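You operate a simulated robot arm through the tools that you are given. There is no shell and no other tool.

Carry out the task below with a simulated robot arm. There is one attempt and no reset: what you move stays moved.

## Task
Set brakes one, three and five to 5, 6 and 1, then run one test pull.

Only the result counts: the job must be done as asked and must still hold three seconds after the hand-in. Knocking over, shifting, dropping, spilling or breaking anything else fails it.

## Robot
A 7-joint arm with a two-finger parallel gripper, fixed in place. Base frame: the origin is at the foot of the arm, x ahead of it, y to its left, z up. Readings come in mm, rad, newtons and seconds.
Its first joint turns from -2.897 to 2.897 rad. Payload 4.4 kg.
The tool frame sits at the grasp point between the pads (the TCP): z along the fingers, y along the line on which they close. The tips reach 23 mm beyond it. Largest opening 94 mm; finger width 38, thickness 10; the body of the gripper, 54 by 96 mm, starts 39 mm behind the TCP.
Orientation is that of the tool frame in the base frame, as a unit quaternion [w, x, y, z]. With the fingers straight down and closing along the base's y, the tool's x points along the base's -x, its y along +y and its z along -z.

## Interface
- The arm moves only by the tool step_arm. Its arguments are lists of equal length, an entry for each row: "jaw": the finger opening in cm, from 0 to 9.4; "delta_pos": the shift along the tool's x, y, z in units of 20 mm (1.0 is 20 mm), a list of three; "turn": the turn, a rotation vector about the tool's x, y, z in units of 6 degrees (1.0 is 6 degrees), a list of three. In form: {"jaw": [jaw, ...], "delta_pos": [[x, y, z], ...], "turn": [[wx, wy, wz], ...]}. A call has 1 to 20 rows; each row shifts and turns the commanded pose from where the row before left it, along the tool's axes as they then stand. A call with a number of a shift or a turn outside -1 to 1 is refused whole. A row lasts 0.2 s, in which the tool goes at most 50 mm and 0.15 rad; a call with a longer step from one row to the next is refused whole, and so is a gripper value outside its range. A pose out of reach is approached as far as the arm can. The call stops where the force on the tool passes 40 N (or 10 N more than at its start, if that is more) or the arm is blocked; 0.2 s more then pass. Each finger travels about 108 mm/s and halts on what it meets, pressing with about 38 N; the grip force reading is that of the motor and also rises with nothing between the fingers. The clock runs only during rows and for 0.2 s after the last one: add rows that do not move to give the fingers time. It gives the time, the measured TCP pose, the force on the tool (base axes), the opening and the grip force at its end, in the units of the frame above (readings bear some noise), with the torque about the TCP (base axes, N m) and any sound that the robot's microphone picked up, and new pictures: "pictures" is both (left out), scene, wrist or none.
- Cameras (640 x 400 px; columns grow to the right, rows downward): "scene" is fixed at [222.2, 649, 1347.7]; the picture's right is [-0.37, -0.93, 0.00], its down [-0.85, 0.34, -0.41] and it looks along [0.38, -0.15, -0.91] (base axes); focal length 319 px, centre (320, 200). "wrist" rides on the gripper at [86, 16, -75] in the tool frame; the picture's right is [-0.18, 0.98, 0.00], its down [-0.58, -0.11, -0.81] and it looks along [-0.79, -0.15, 0.59] (tool axes); focal length 243 px, centre (320, 200). There is no depth. A picture from a camera that has moved, and an enlarged one, comes with that camera's place and axes in the base frame and with its lens.
- enlarge(camera, box): a new picture of the part [left, top, right, bottom] of that camera's present view, enlarged. No time passes.
- hand_in(): hands the job in; it is judged then, once.

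Nothing tells you positions but the pictures and the camera data. Unless the task says otherwise, let go and move clear before handing in.

The tools are called after "Call:" by a JSON object that holds its "op" and its "data". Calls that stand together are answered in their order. step_arm: Moves the arm, as the interface text tells. Its arguments: {"type":"object","properties":{"jaw":{"type":"array"},"delta_pos":{"type":"array"},"turn":{"type":"array"},"pictures":{"type":"string","enum":["both","scene","wrist","none"]}},"required":["jaw","delta_pos","turn"]} The other tools are called the same way: enlarge (camera, box) takes an enlarged picture of a part of a camera's view; hand_in () hands the job in.

At the start:

```text
time: 0.0
eef_pos: [491.4, 326.7, 917.2]
tool_rot: [0.0, 0.001, 1.0, 0.001]
force: [-0.4, -0.2, -0.2]
wrist_torque: [0.0, -0.01, -0.03]
opening: 93.9
grip_force: 0.1
```

scene: 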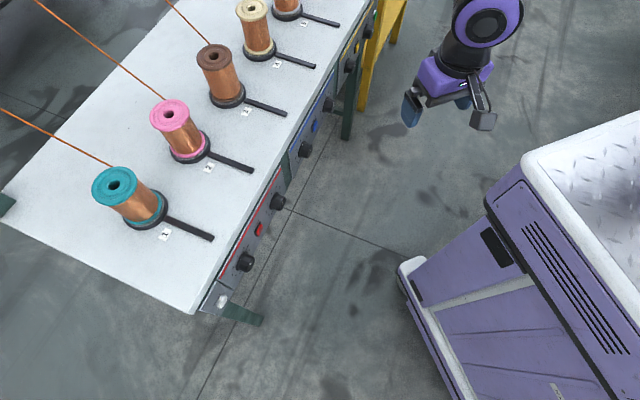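
wrist: 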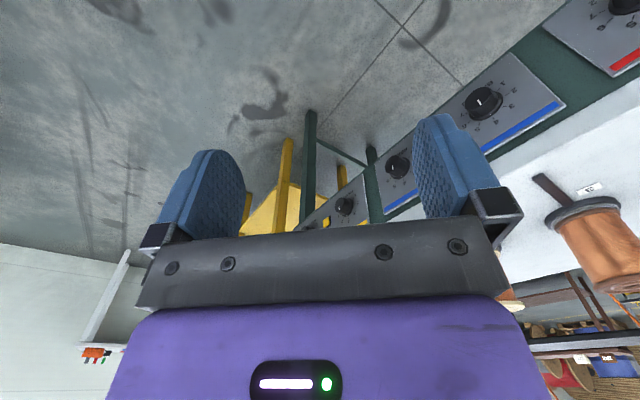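

I see a bench with wire spools on top and a row of black knobs on its front panels. I'll look closer before moving.

Call:
{"op": "enlarge", "data": {"camera": "scene", "box": [190, 160, 350, 330]}}

Call:
{"op": "enlarge", "data": {"camera": "scene", "box": [270, 0, 410, 160]}}

Call:
{"op": "enlarge", "data": {"camera": "wrist", "box": [440, 0, 640, 140]}}

Call:
{"op": "enlarge", "data": {"camera": "wrist", "box": [280, 100, 440, 240]}}

Call:
{"op": "enlarge", "data": {"camera": "scene", "box": [60, 0, 360, 260]}}

```text
2.35 times, centred on (270, 245) of scene
camera zoom: at [222.2, 649.0, 1347.7], right [-0.37, -0.93, 0.0], down [-0.85, 0.34, -0.41], along [0.38, -0.15, -0.91], focal length 751 px, centre (438, 94)
```

zoom: 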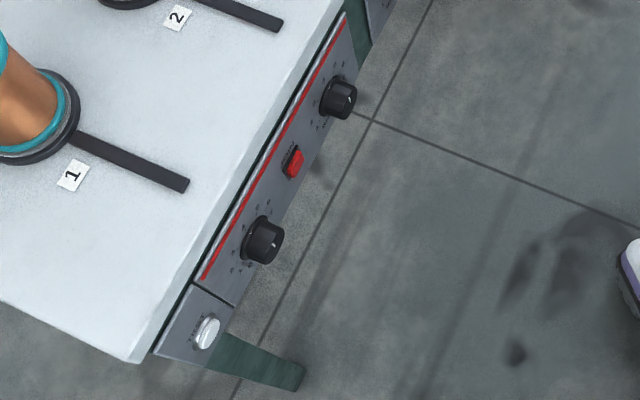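

```text
2.50 times, centred on (340, 80) of scene
camera zoom: at [222.2, 649.0, 1347.7], right [-0.37, -0.93, 0.0], down [-0.85, 0.34, -0.41], along [0.38, -0.15, -0.91], focal length 798 px, centre (270, 500)
```

zoom: 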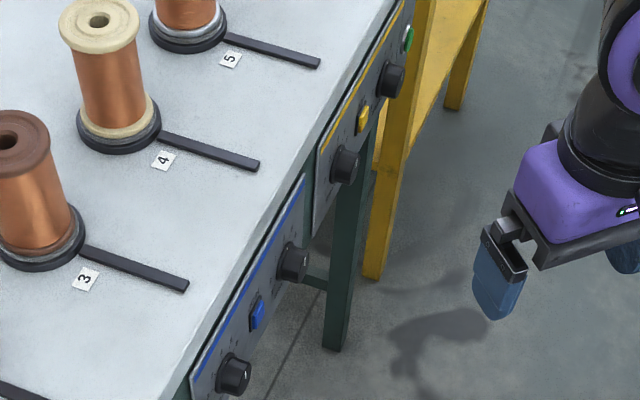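

```text
2.86 times, centred on (540, 70) of wrist
camera zoom: at [405.0, 343.3, 992.4], right [0.18, 0.98, 0.0], down [0.58, -0.11, 0.81], along [0.79, -0.15, -0.59], focal length 693 px, centre (-309, 571)
```

zoom: 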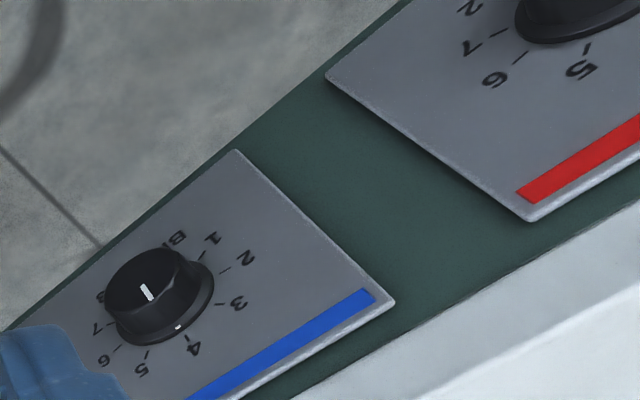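

```text
2.86 times, centred on (360, 170) of wrist
camera zoom: at [405.0, 343.3, 992.4], right [0.18, 0.98, 0.0], down [0.58, -0.11, 0.81], along [0.79, -0.15, -0.59], focal length 693 px, centre (206, 286)
```

zoom: 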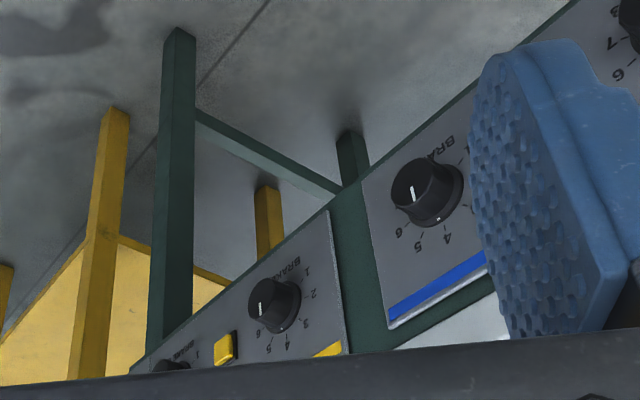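

```text
1.54 times, centred on (210, 130) of scene
camera zoom: at [222.2, 649.0, 1347.7], right [-0.37, -0.93, 0.0], down [-0.85, 0.34, -0.41], along [0.38, -0.15, -0.91], focal length 491 px, centre (489, 308)
```

zoom: 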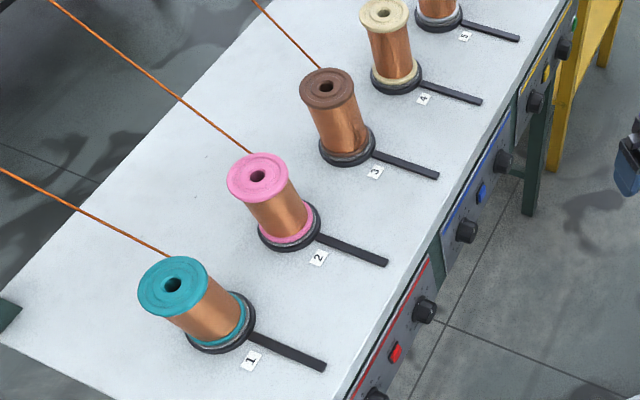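

The panels face the robot diagonally, with knobs at about z 690. I'll yaw the wrist so its camera faces the panels and I can read the labels.

Call:
{"op": "step_arm", "data": {"jaw": [9.4, 9.4, 9.4, 9.4, 9.4, 9.4, 9.4, 9.4, 9.4, 9.4], "delta_pos": [[0, 0, 0], [0, 0, 0], [0, 0, 0], [0, 0, 0], [0, 0, 0], [0, 0, 0], [0, 0, 0], [0, 0, 0], [0, 0, 0], [0, 0, 0]], "turn": [[0, 0, -1], [0, 0, -1], [0, 0, -1], [0, 0, -1], [0, 0, -1], [0, 0, -1], [0, 0, -1], [0, 0, -1], [0, 0, -1], [0, 0, -0.5]]}}

```text
time: 2.2
eef_pos: [491.5, 327.1, 916.7]
tool_rot: [0.0, -0.478, 0.878, 0.0]
force: [-0.4, -0.1, 0.2]
wrist_torque: [-0.01, 0.02, -0.03]
opening: 94.0
grip_force: 0.1
camera wrist: at [431.1, 263.4, 992.3], right [-0.73, 0.69, 0.0], down [0.41, 0.43, 0.81], along [0.56, 0.58, -0.59], focal length 243 px, centre (320, 200)
```

scene: 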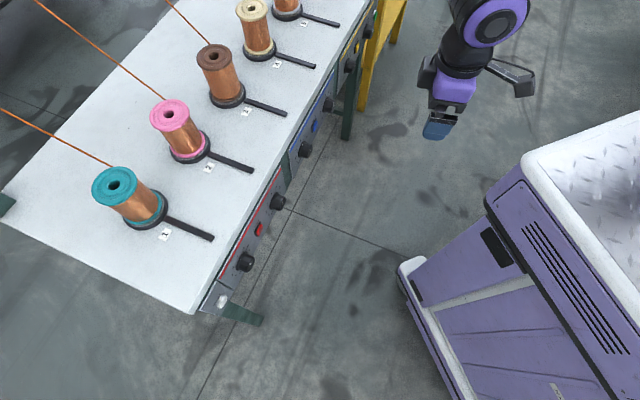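
wrist: 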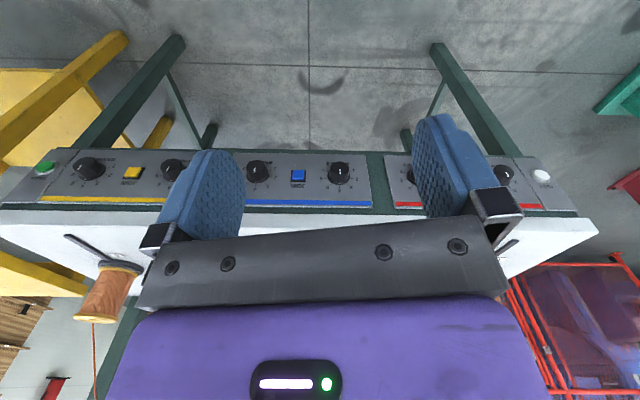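

Call:
{"op": "enlarge", "data": {"camera": "wrist", "box": [235, 145, 315, 215]}}

Call:
{"op": "enlarge", "data": {"camera": "wrist", "box": [300, 145, 380, 215]}}

Call:
{"op": "enlarge", "data": {"camera": "wrist", "box": [20, 140, 100, 210]}}

Call:
{"op": "enlarge", "data": {"camera": "wrist", "box": [100, 140, 200, 215]}}

Call:
{"op": "enlarge", "data": {"camera": "wrist", "box": [480, 145, 580, 215]}}

```text
5.71 times, centred on (275, 180) of wrist
camera zoom: at [431.1, 263.4, 992.3], right [-0.73, 0.69, 0.0], down [0.41, 0.43, 0.81], along [0.56, 0.58, -0.59], focal length 1386 px, centre (577, 314)
```

zoom: 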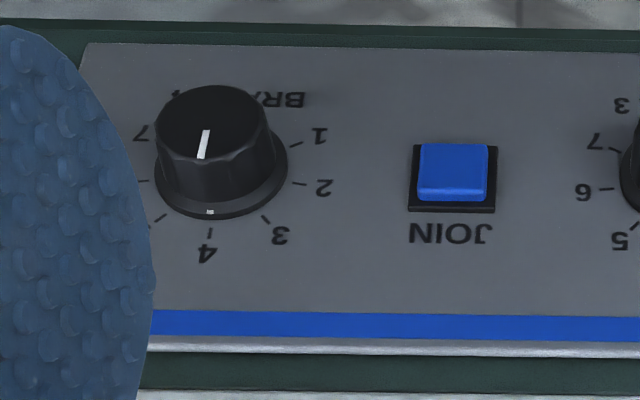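

```text
5.71 times, centred on (340, 180) of wrist
camera zoom: at [431.1, 263.4, 992.3], right [-0.73, 0.69, 0.0], down [0.41, 0.43, 0.81], along [0.56, 0.58, -0.59], focal length 1386 px, centre (206, 314)
```

zoom: 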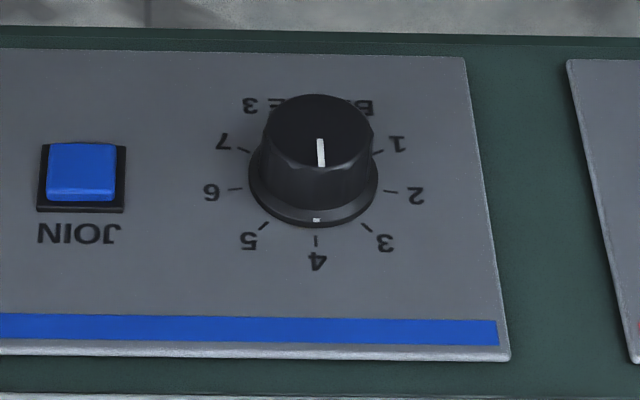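

```text
5.71 times, centred on (60, 175) of wrist
camera zoom: at [431.1, 263.4, 992.3], right [-0.73, 0.69, 0.0], down [0.41, 0.43, 0.81], along [0.56, 0.58, -0.59], focal length 1386 px, centre (1806, 343)
```

zoom: 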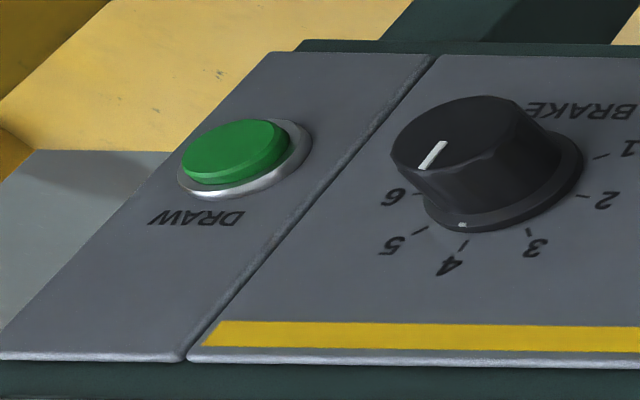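

```text
5.33 times, centred on (150, 178) of wrist
camera zoom: at [431.1, 263.4, 992.3], right [-0.73, 0.69, 0.0], down [0.41, 0.43, 0.81], along [0.56, 0.58, -0.59], focal length 1294 px, centre (1227, 320)
```

zoom: 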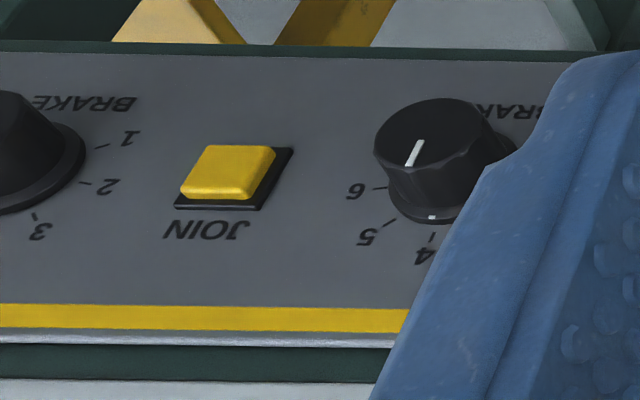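

```text
5.71 times, centred on (530, 180) of wrist
camera zoom: at [431.1, 263.4, 992.3], right [-0.73, 0.69, 0.0], down [0.41, 0.43, 0.81], along [0.56, 0.58, -0.59], focal length 1386 px, centre (-880, 314)
```

zoom: 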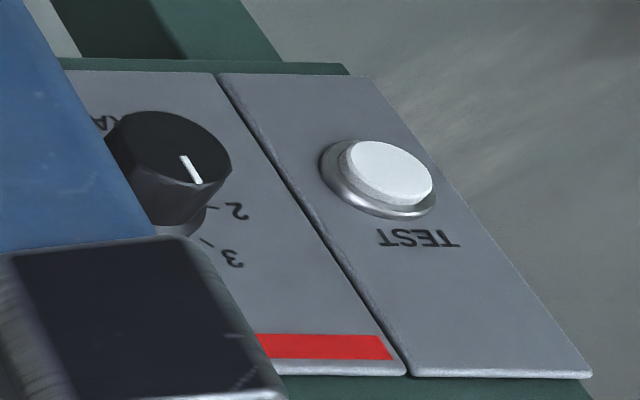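

Each panel has two BRAKE knobs with a JOIN button between them. TEST is the white button at one end and DRAW the green one at the other. I'll square the wrist to the panel and slide over to look at the red panel (brakes one and two).

Call:
{"op": "step_arm", "data": {"jaw": [9.4, 9.4, 9.4, 9.4, 9.4, 9.4, 9.4, 9.4, 9.4, 9.4, 9.4, 9.4, 9.4, 9.4, 9.4], "delta_pos": [[0, 0, 0], [0, 0, 0], [0, 0, 0], [0, 1, 0], [0, 1, 0], [0, 1, 0], [0, 1, 0], [0, 1, 0], [0, 1, 0], [0, 1, 0], [0, 1, 0], [0, 1, 0], [0, 1, 0], [0, 1, 0], [0, 1, 0]], "turn": [[0, 0, 1], [0, 0, 1], [0, 0, 0.02], [0, 0, 0], [0, 0, 0], [0, 0, 0], [0, 0, 0], [0, 0, 0], [0, 0, 0], [0, 0, 0], [0, 0, 0], [0, 0, 0], [0, 0, 0], [0, 0, 0], [0, 0, 0]]}}

```text
time: 5.4
eef_pos: [321.5, 496.7, 917.5]
tool_rot: [0.0, -0.382, 0.924, 0.0]
force: [-0.4, -0.2, -0.5]
wrist_torque: [0.01, 0.04, -0.02]
opening: 93.9
grip_force: 0.0
camera wrist: at [249.6, 447.3, 993.0], right [-0.56, 0.83, 0.0], down [0.49, 0.33, 0.81], along [0.67, 0.45, -0.59], focal length 243 px, centre (320, 200)
```

scene: 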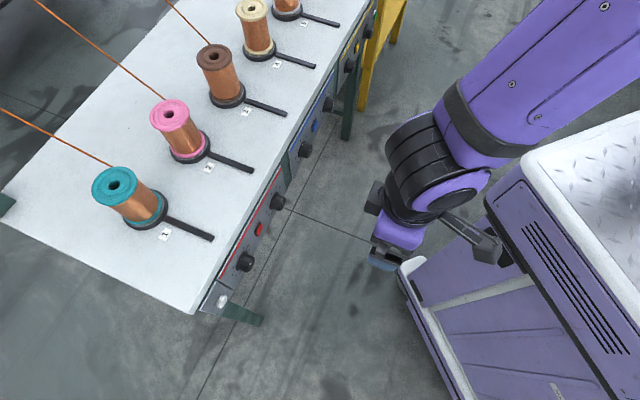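
wrist: 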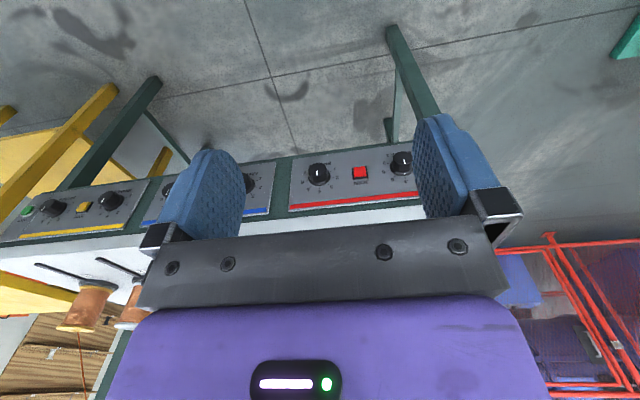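

Call:
{"op": "enlarge", "data": {"camera": "wrist", "box": [290, 140, 370, 210]}}

Call:
{"op": "enlarge", "data": {"camera": "wrist", "box": [350, 135, 430, 205]}}

Call:
{"op": "enlarge", "data": {"camera": "wrist", "box": [10, 170, 80, 230]}}

Call:
{"op": "enlarge", "data": {"camera": "wrist", "box": [70, 170, 140, 230]}}

Call:
{"op": "enlarge", "data": {"camera": "scene", "box": [225, 190, 295, 280]}}

Call:
{"op": "enlarge", "data": {"camera": "scene", "box": [285, 90, 345, 170]}}

Call:
{"op": "enlarge", "data": {"camera": "scene", "box": [330, 0, 390, 80]}}

```text
5.71 times, centred on (330, 175) of wrist
camera zoom: at [249.6, 447.3, 993.0], right [-0.56, 0.83, 0.0], down [0.49, 0.33, 0.81], along [0.67, 0.45, -0.59], focal length 1386 px, centre (263, 343)
```

zoom: 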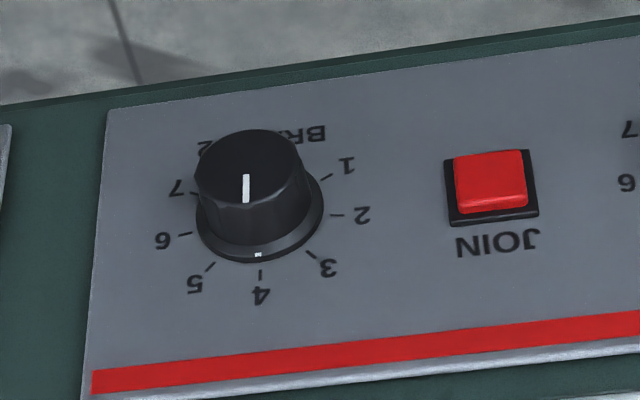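

```text
5.71 times, centred on (390, 170) of wrist
camera zoom: at [249.6, 447.3, 993.0], right [-0.56, 0.83, 0.0], down [0.49, 0.33, 0.81], along [0.67, 0.45, -0.59], focal length 1386 px, centre (-80, 371)
```

zoom: 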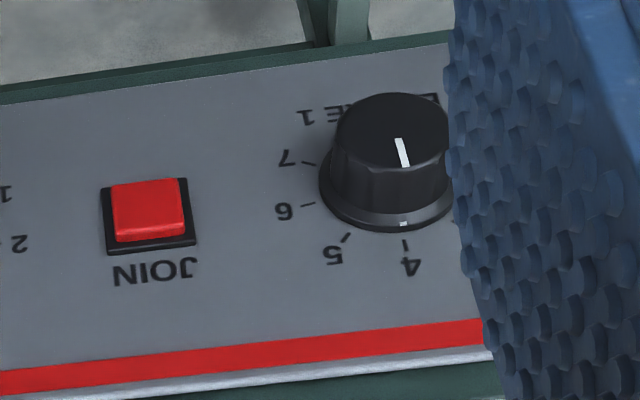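

```text
6.67 times, centred on (45, 200) of wrist
camera zoom: at [249.6, 447.3, 993.0], right [-0.56, 0.83, 0.0], down [0.49, 0.33, 0.81], along [0.67, 0.45, -0.59], focal length 1618 px, centre (2153, 200)
```

zoom: 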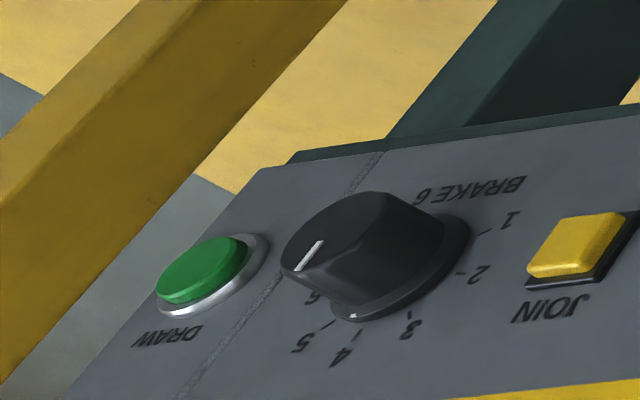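

```text
6.67 times, centred on (105, 200) of wrist
camera zoom: at [249.6, 447.3, 993.0], right [-0.56, 0.83, 0.0], down [0.49, 0.33, 0.81], along [0.67, 0.45, -0.59], focal length 1618 px, centre (1753, 200)
```

zoom: 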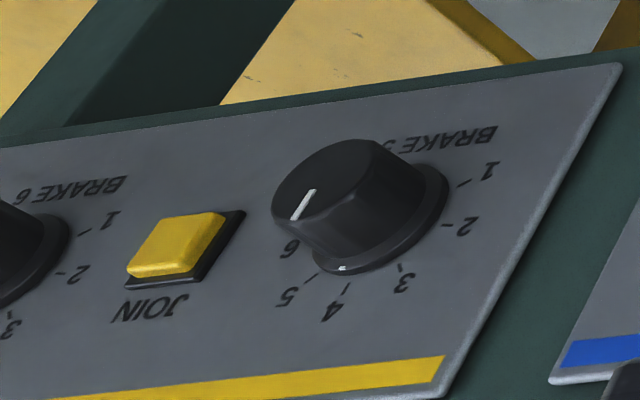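

```text
4.44 times, centred on (260, 235) of scene
camera zoom: at [222.2, 649.0, 1347.7], right [-0.37, -0.93, 0.0], down [-0.85, 0.34, -0.41], along [0.38, -0.15, -0.91], focal length 1418 px, centre (587, 44)
```

zoom: 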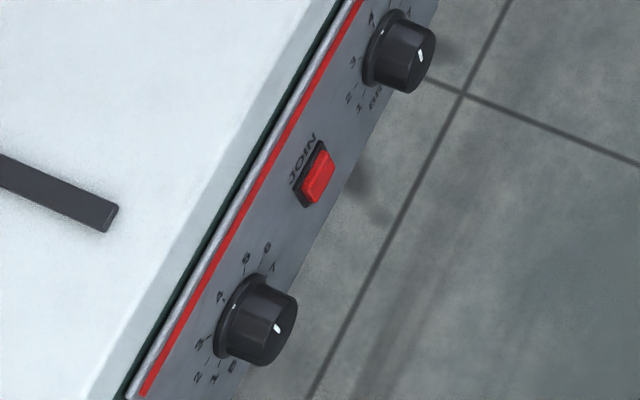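

```text
5.00 times, centred on (315, 130) of scene
camera zoom: at [222.2, 649.0, 1347.7], right [-0.37, -0.93, 0.0], down [-0.85, 0.34, -0.41], along [0.38, -0.15, -0.91], focal length 1595 px, centre (345, 550)
```

zoom: 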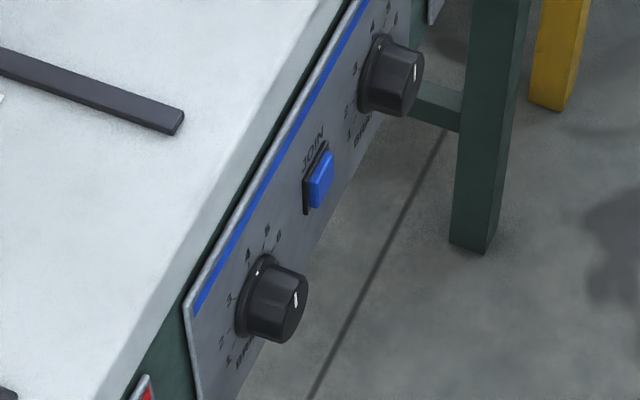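

```text
5.00 times, centred on (360, 40) of scene
camera zoom: at [222.2, 649.0, 1347.7], right [-0.37, -0.93, 0.0], down [-0.85, 0.34, -0.41], along [0.38, -0.15, -0.91], focal length 1595 px, centre (120, 1000)
```

zoom: 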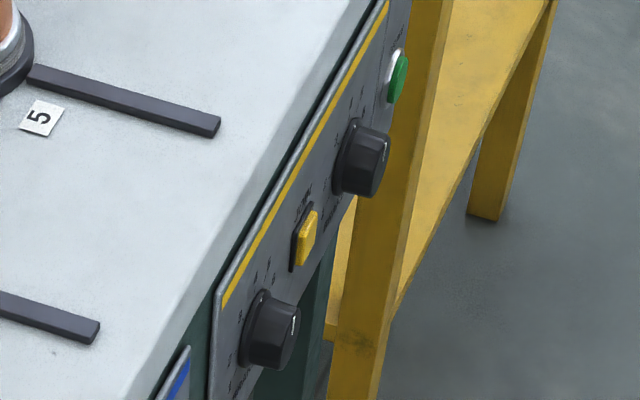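

All knobs read 4 and each JOIN button looks raised. From triangulation the panel is vertical and faces the robot at 45°. The knobs are 150 mm apart at about z 693, with brake 3 near (639, 532). Next I'll pitch the tool until it is horizontal and facing the panel.

Call:
{"op": "step_arm", "data": {"jaw": [9.4, 9.4, 9.4, 9.4, 9.4, 9.4, 9.4, 9.4, 9.4, 9.4, 9.4, 9.4, 9.4, 9.4, 9.4, 9.4, 9.4, 9.4, 9.4], "delta_pos": [[-1, -1, 0], [-1, -1, 0], [-1, -1, 0], [-1, -1, 0], [0, 0, 0], [0, 0, 0], [0, 0, 0], [0, 0, 0], [0, 0, 0], [0, 0, 0], [0, 0, 0], [0, 0, 0], [0, 0, 0], [0, 0, 0], [0, 0, 0], [0, 0, 0], [0, 0, 0], [0, 0, 0], [0, 0, 0]], "turn": [[0, 0, 0], [0, 0, 0], [0, 0, 0], [0, 0, 0], [0, -1, 0], [0, -1, 0], [0, -1, 0], [0, -1, 0], [0, -1, 0], [0, -1, 0], [0, -1, 0], [0, -1, 0], [0, -1, 0], [0, -1, 0], [0, -1, 0], [0, -1, 0], [0, -1, 0], [0, -1, 0], [0, -1, 0]]}}

```text
time: 9.4
eef_pos: [433.7, 495.8, 915.7]
tool_rot: [0.654, -0.27, 0.653, 0.27]
force: [-0.1, -0.4, 0.6]
wrist_torque: [0.0, -0.03, -0.01]
opening: 94.0
grip_force: 0.0
camera wrist: at [371.0, 455.7, 831.6], right [-0.69, 0.7, 0.18], down [-0.49, -0.65, 0.58], along [0.52, 0.31, 0.79], focal length 243 px, centre (320, 200)
```

scene: 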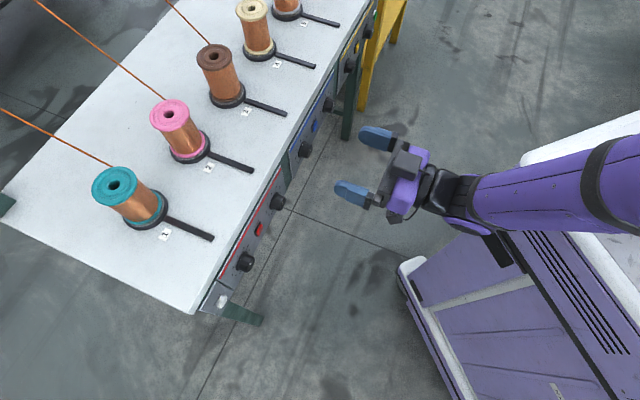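
wrist: 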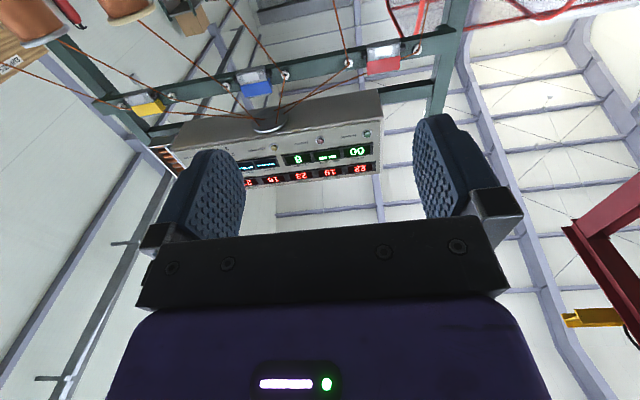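

The arm reached horizontal, and the wrist camera now sees a display above the bench. I'll read it.

Call:
{"op": "enlarge", "data": {"camera": "wrist", "box": [240, 110, 390, 200]}}

Call:
{"op": "enlarge", "data": {"camera": "wrist", "box": [100, 20, 440, 200]}}

Call:
{"op": "enlarge", "data": {"camera": "wrist", "box": [290, 135, 390, 195]}}

```text
4.27 times, centred on (315, 155) of wrist
camera zoom: at [371.0, 455.7, 831.6], right [-0.69, 0.7, 0.18], down [-0.49, -0.65, 0.58], along [0.52, 0.31, 0.79], focal length 1035 px, centre (341, 392)
```

zoom: 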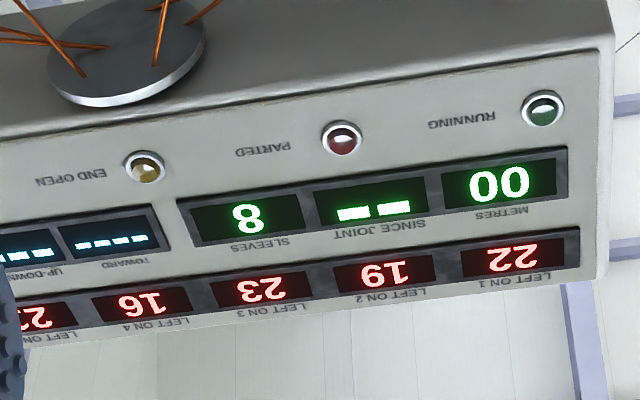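

```text
1.88 times, centred on (270, 110) of wrist
camera zoom: at [371.0, 455.7, 831.6], right [-0.69, 0.7, 0.18], down [-0.49, -0.65, 0.58], along [0.52, 0.31, 0.79], focal length 457 px, centre (414, 369)
```

zoom: 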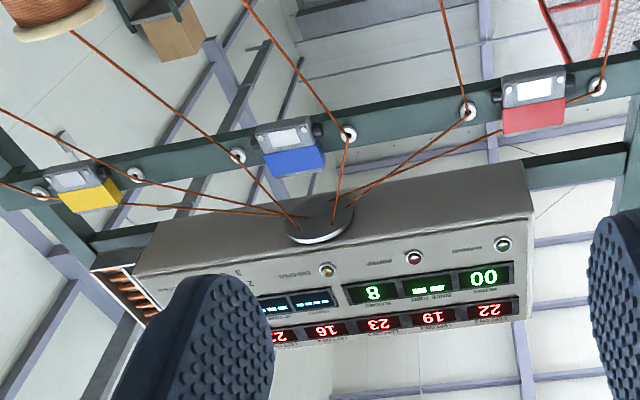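

```text
6.40 times, centred on (340, 165) of wrist
camera zoom: at [371.0, 455.7, 831.6], right [-0.69, 0.7, 0.18], down [-0.49, -0.65, 0.58], along [0.52, 0.31, 0.79], focal length 1553 px, centre (192, 424)
```

zoom: 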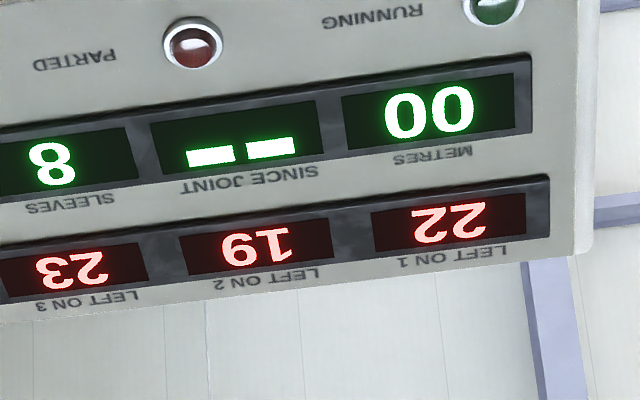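

This is a wire-rope line: JOIN uses up sleeves and DRAW runs production, so I'll leave both alone. Next I'll move in front of brake 3 with some standoff.

Call:
{"op": "step_arm", "data": {"jaw": [6, 6, 6, 6, 6, 6, 6, 6, 6, 6, 6, 6], "delta_pos": [[0.928, -0.496, 0.34], [0.928, -0.496, 0.34], [0.928, -0.496, 0.34], [0.928, -0.496, 0.34], [0.928, -0.496, 0.34], [0.928, -0.496, 0.34], [0.928, -0.496, 0.34], [0.928, -0.496, 0.34], [0.928, -0.496, 0.34], [0.928, -0.496, 0.34], [0.928, -0.496, 0.34], [0.928, -0.496, 0.34]], "turn": [[0, 0, 0], [0, 0, 0], [0, 0, 0], [0, 0, 0], [0, 0, 0], [0, 0, 0], [0, 0, 0], [0, 0, 0], [0, 0, 0], [0, 0, 0], [0, 0, 0], [0, 0, 0]]}}

Call:
{"op": "enlarge", "data": {"camera": "scene", "box": [270, 100, 390, 180]}}

Call:
{"op": "enlarge", "data": {"camera": "wrist", "box": [220, 20, 420, 160]}}

```text
time: 12.0
eef_pos: [575.1, 469.6, 694.9]
tool_rot: [0.653, -0.27, 0.654, 0.27]
force: [0.0, 0.3, -0.4]
wrist_torque: [0.04, -0.02, -0.01]
opening: 59.8
grip_force: 0.1
camera wrist: at [512.2, 429.4, 608.8], right [-0.69, 0.7, 0.18], down [-0.49, -0.65, 0.58], along [0.52, 0.31, 0.79], focal length 243 px, centre (320, 200)
```

scene: 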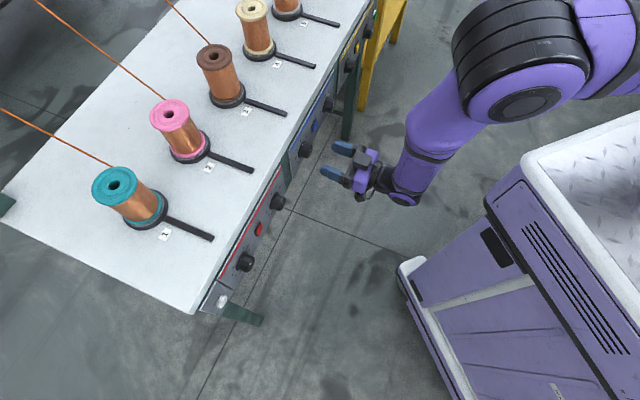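
wrist: 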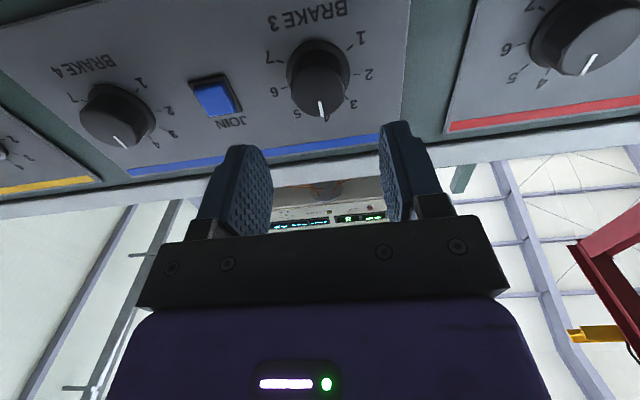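

```text
5.00 times, centred on (330, 140) of scene
camera zoom: at [222.2, 649.0, 1347.7], right [-0.37, -0.93, 0.0], down [-0.85, 0.34, -0.41], along [0.38, -0.15, -0.91], focal length 1595 px, centre (270, 500)
```

zoom: 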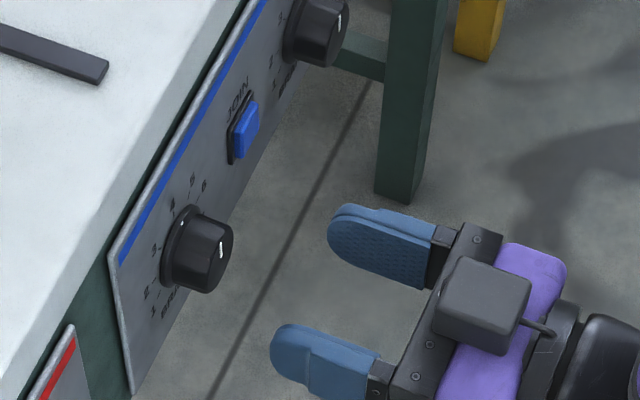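

```text
2.86 times, centred on (320, 90) of wrist
camera zoom: at [512.2, 429.4, 608.8], right [-0.69, 0.7, 0.18], down [-0.49, -0.65, 0.58], along [0.52, 0.31, 0.79], focal length 693 px, centre (320, 514)
```

zoom: 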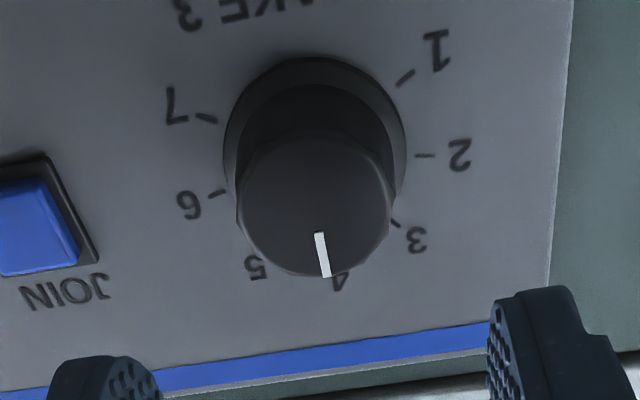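

Brake 3's knob is about 4 mm below the tool axis, and its face is about 70 mm ahead of the TCP. I'll correct for that and move in around it with the jaws open.

Call:
{"op": "step_arm", "data": {"jaw": [6, 6, 6, 6, 6], "delta_pos": [[0.205, 0.015, 0], [0, 0, 0.75], [0, 0, 0.75], [0, 0, 0.75], [0, 0, 0.75]], "turn": [[0, 0, 0], [0, 0, 0], [0, 0, 0], [0, 0, 0], [0, 0, 0]]}}

Call:
{"op": "enlarge", "data": {"camera": "scene", "box": [270, 110, 360, 180]}}

Call:
{"op": "enlarge", "data": {"camera": "wrist", "box": [220, 80, 420, 220]}}

```text
time: 13.2
eef_pos: [618.8, 512.4, 689.7]
tool_rot: [0.654, -0.27, 0.654, 0.27]
force: [-0.2, 0.2, 0.5]
wrist_torque: [0.0, 0.0, 0.02]
opening: 60.2
grip_force: 0.1
camera wrist: at [554.4, 471.7, 603.9], right [-0.69, 0.7, 0.18], down [-0.49, -0.65, 0.58], along [0.52, 0.31, 0.79], focal length 243 px, centre (320, 200)
```

scene: 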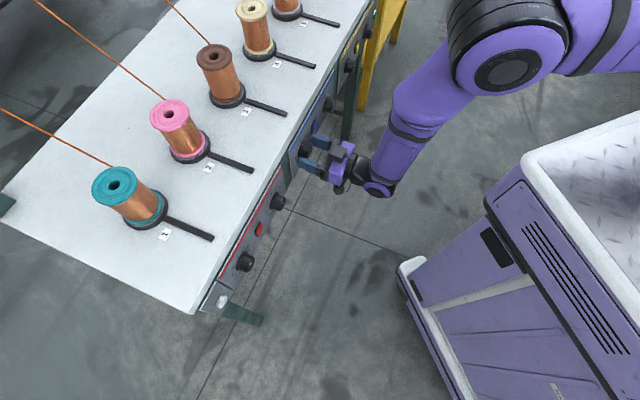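
wrist: 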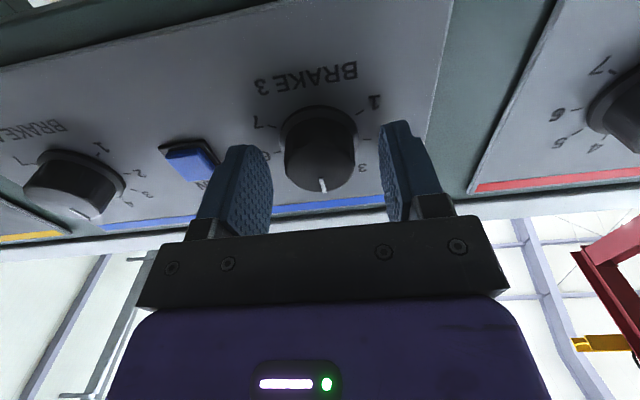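

```text
5.71 times, centred on (315, 145) of scene
camera zoom: at [222.2, 649.0, 1347.7], right [-0.37, -0.93, 0.0], down [-0.85, 0.34, -0.41], along [0.38, -0.15, -0.91], focal length 1823 px, centre (349, 514)
```

zoom: 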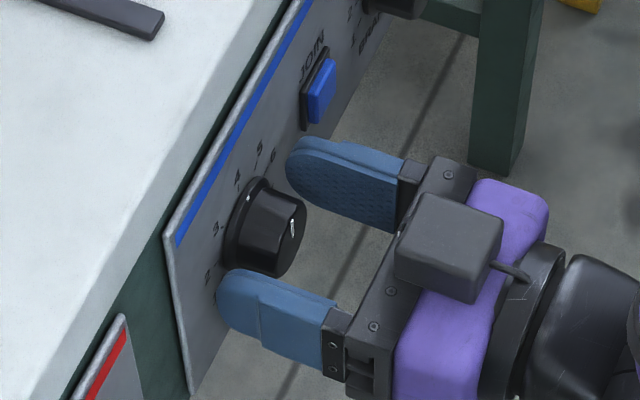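

```text
2.86 times, centred on (320, 150) of wrist
camera zoom: at [554.4, 471.7, 603.9], right [-0.69, 0.7, 0.18], down [-0.49, -0.65, 0.58], along [0.52, 0.31, 0.79], focal length 693 px, centre (320, 343)
```

zoom: 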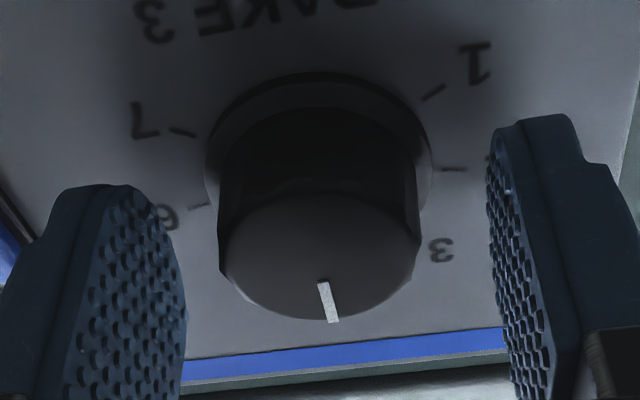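

The knob sits between the fingers. I'll close on it, then start with a part turn to check the sign and slip.

Call:
{"op": "step_arm", "data": {"jaw": [4, 2.5, 2, 2, 2, 2], "delta_pos": [[0, 0, 0], [0, 0, 0], [0, 0, 0], [0, 0, 0], [0, 0, 0], [0, 0, 0]], "turn": [[0, 0, 0], [0, 0, 0], [0, 0, 0], [0, 0, 0], [0, 0, 0], [0, 0, 0]]}}

Call:
{"op": "enlarge", "data": {"camera": "wrist", "box": [220, 80, 420, 220]}}

Call:
{"op": "enlarge", "data": {"camera": "scene", "box": [270, 110, 360, 180]}}

```text
time: 14.6
eef_pos: [616.5, 513.3, 688.9]
tool_rot: [0.654, -0.27, 0.653, 0.27]
force: [-0.4, 3.6, -3.2]
wrist_torque: [-0.1, 0.09, 0.06]
opening: 34.9
grip_force: 44.8
camera wrist: at [554.5, 471.7, 603.9], right [-0.69, 0.7, 0.18], down [-0.49, -0.65, 0.58], along [0.52, 0.31, 0.79], focal length 243 px, centre (320, 200)
```

scene: 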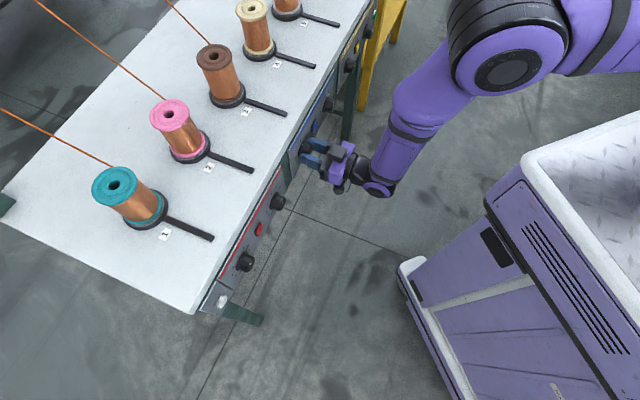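
wrist: 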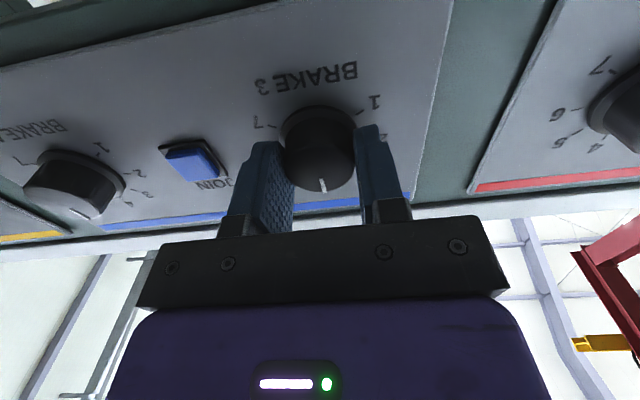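

```text
2.86 times, centred on (320, 150) of wrist
camera zoom: at [554.5, 471.7, 603.9], right [-0.69, 0.7, 0.18], down [-0.49, -0.65, 0.58], along [0.52, 0.31, 0.79], focal length 693 px, centre (320, 343)
```

zoom: 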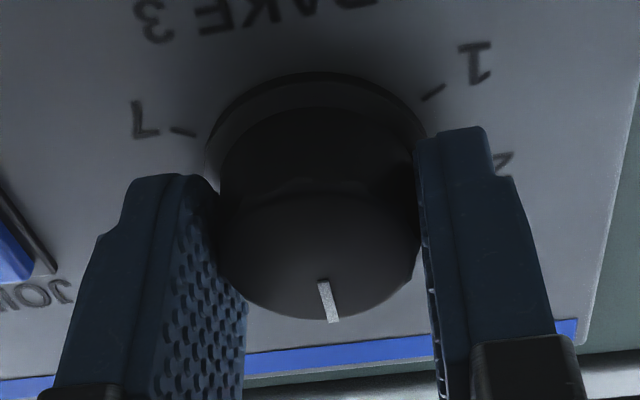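

```text
5.71 times, centred on (315, 145) of scene
camera zoom: at [222.2, 649.0, 1347.7], right [-0.37, -0.93, 0.0], down [-0.85, 0.34, -0.41], along [0.38, -0.15, -0.91], focal length 1823 px, centre (349, 514)
```

zoom: 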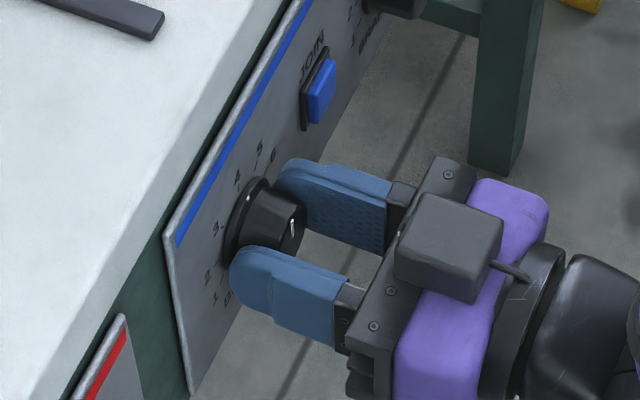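

Gripped at 35 mm. Now I'll turn 40° clockwise.

Call:
{"op": "step_arm", "data": {"jaw": [2, 2, 2, 2, 2, 2, 2, 2], "delta_pos": [[0, 0, 0], [0, 0, 0], [0, 0, 0], [0, 0, 0], [0, 0, 0], [0, 0, 0], [0, 0, 0], [0, 0, 0]], "turn": [[0, 0, 0.952], [0, 0, 0.952], [0, 0, 0.952], [0, 0, 0.952], [0, 0, 0.952], [0, 0, 0.952], [0, 0, 0.955], [0, 0, 0]]}}

Call:
{"op": "enlarge", "data": {"camera": "wrist", "box": [220, 80, 420, 220]}}

Call:
{"op": "enlarge", "data": {"camera": "scene", "box": [270, 110, 360, 180]}}

```text
time: 16.4
eef_pos: [619.1, 511.4, 689.0]
tool_rot: [0.522, -0.029, 0.707, 0.476]
force: [2.8, -10.5, -4.5]
wrist_torque: [-0.06, 0.07, -0.2]
opening: 34.9
grip_force: 45.2
camera wrist: at [518.6, 507.8, 634.4], right [-0.45, 0.45, 0.77], down [-0.25, -0.89, 0.38], along [0.86, -0.02, 0.51], focal length 243 px, centre (320, 200)
```

scene: 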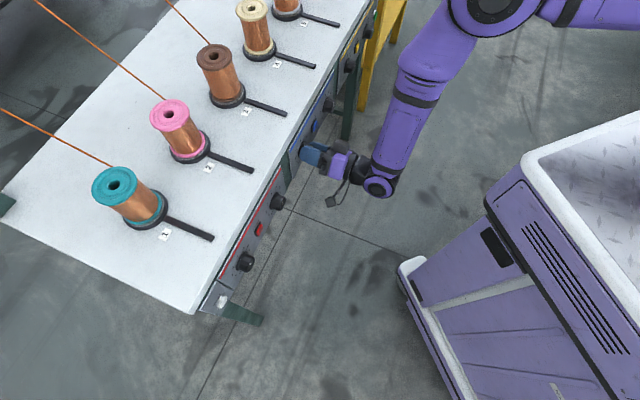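
wrist: 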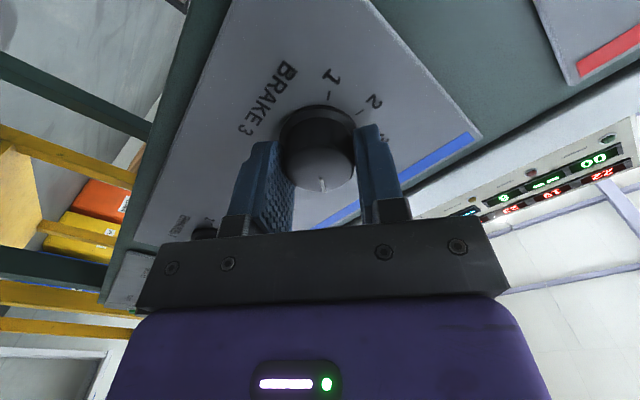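

```text
2.86 times, centred on (320, 150) of wrist
camera zoom: at [518.6, 507.8, 634.4], right [-0.45, 0.45, 0.77], down [-0.25, -0.89, 0.38], along [0.86, -0.02, 0.51], focal length 693 px, centre (320, 343)
```

zoom: 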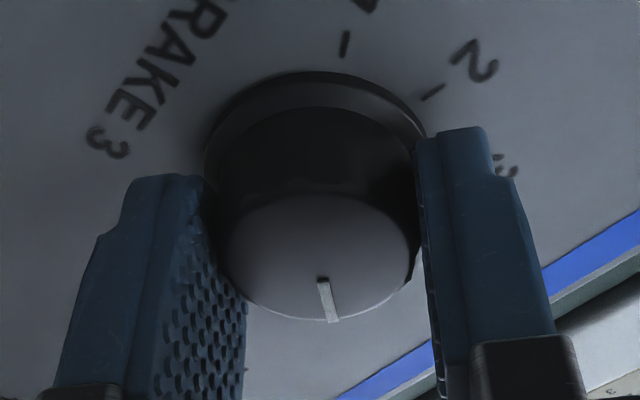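

```text
5.71 times, centred on (315, 145) of scene
camera zoom: at [222.2, 649.0, 1347.7], right [-0.37, -0.93, 0.0], down [-0.85, 0.34, -0.41], along [0.38, -0.15, -0.91], focal length 1823 px, centre (349, 514)
```

zoom: 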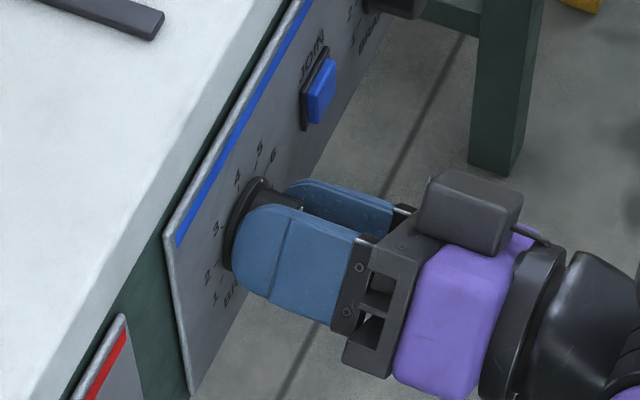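

The knob followed with no slip: the "2" tick now sits exactly where "1" was, so it has moved one 40° step. I'll turn another 40° to reach 6.

Call:
{"op": "step_arm", "data": {"jaw": [2, 2, 2, 2, 2, 2, 2, 2], "delta_pos": [[0, 0, 0], [0, 0, 0], [0, 0, 0], [0, 0, 0], [0, 0, 0], [0, 0, 0], [0, 0, 0], [0, 0, 0]], "turn": [[0, 0, 0.952], [0, 0, 0.952], [0, 0, 0.952], [0, 0, 0.952], [0, 0, 0.952], [0, 0, 0.952], [0, 0, 0.955], [0, 0, 0]]}}

Call:
{"op": "enlarge", "data": {"camera": "wrist", "box": [220, 80, 420, 220]}}

Call:
{"op": "enlarge", "data": {"camera": "scene", "box": [270, 110, 360, 180]}}

```text
time: 18.2
eef_pos: [619.8, 511.8, 690.1]
tool_rot: [0.328, 0.214, 0.674, 0.626]
force: [7.6, -24.7, -25.5]
wrist_torque: [-0.38, 0.34, -0.6]
opening: 35.0
grip_force: 45.1
camera wrist: at [505.1, 521.7, 690.4], right [0.01, -0.01, 1.0], down [-0.16, -0.99, 0.0], along [0.99, -0.16, -0.01], focal length 243 px, centre (320, 200)
```

scene: 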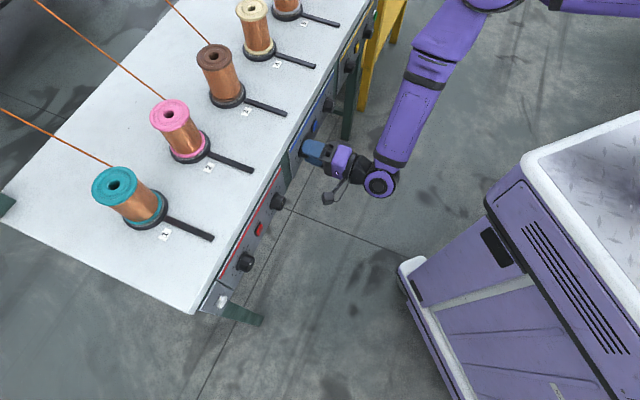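
wrist: 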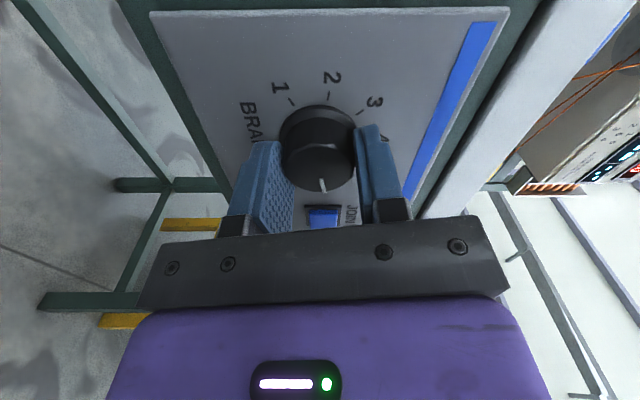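

```text
2.86 times, centred on (320, 150) of wrist
camera zoom: at [505.1, 521.7, 690.4], right [0.01, -0.01, 1.0], down [-0.16, -0.99, 0.0], along [0.99, -0.16, -0.01], focal length 693 px, centre (320, 343)
```

zoom: 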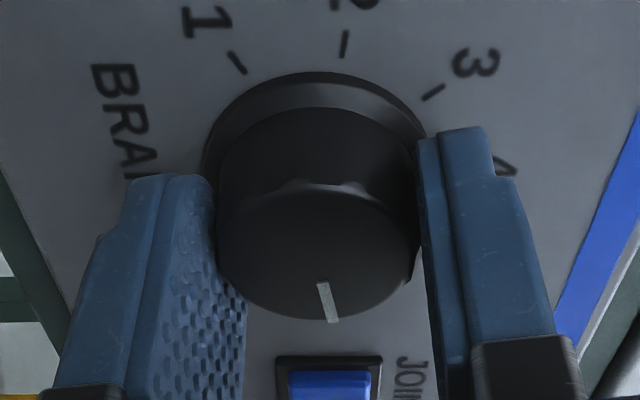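

```text
5.71 times, centred on (315, 145) of scene
camera zoom: at [222.2, 649.0, 1347.7], right [-0.37, -0.93, 0.0], down [-0.85, 0.34, -0.41], along [0.38, -0.15, -0.91], focal length 1823 px, centre (349, 514)
```

zoom: 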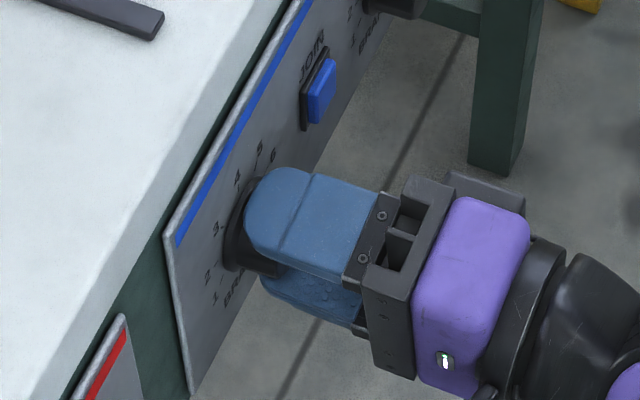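

Brake 3 now points at 6: the "3" tick is where "1" started, which makes 80°. I'll open the jaws and check that it stays there.

Call:
{"op": "step_arm", "data": {"jaw": [4, 6, 6, 6], "delta_pos": [[0, 0, 0], [0, 0, 0], [0, 0, 0], [0, 0, 0]], "turn": [[0, 0, 0], [0, 0, 0], [0, 0, 0], [0, 0, 0]]}}

Call:
{"op": "enlarge", "data": {"camera": "wrist", "box": [220, 80, 420, 220]}}

```text
time: 19.2
eef_pos: [618.7, 512.0, 690.2]
tool_rot: [0.327, 0.213, 0.674, 0.627]
force: [0.4, -0.2, 0.0]
wrist_torque: [0.0, 0.0, -0.04]
opening: 59.8
grip_force: 0.0
camera wrist: at [504.4, 522.8, 691.7], right [0.01, -0.01, 1.0], down [-0.15, -0.99, -0.01], along [0.99, -0.15, -0.01], focal length 243 px, centre (320, 200)
```

scene: 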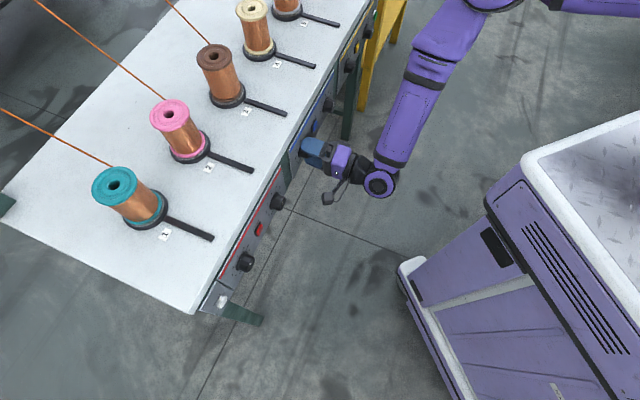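
wrist: 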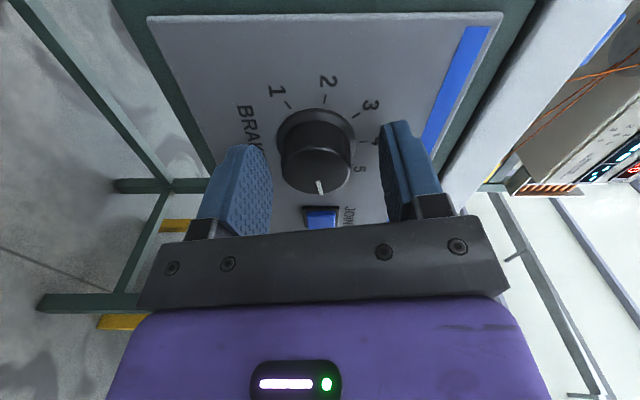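

```text
2.86 times, centred on (320, 150) of wrist
camera zoom: at [504.4, 522.8, 691.7], right [0.01, -0.01, 1.0], down [-0.15, -0.99, -0.01], along [0.99, -0.15, -0.01], focal length 693 px, centre (320, 343)
```

zoom: 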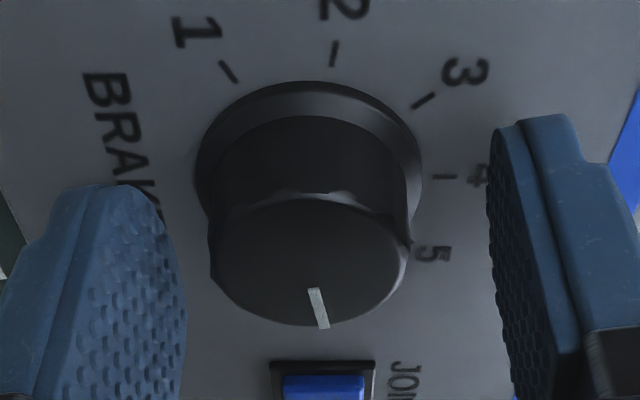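

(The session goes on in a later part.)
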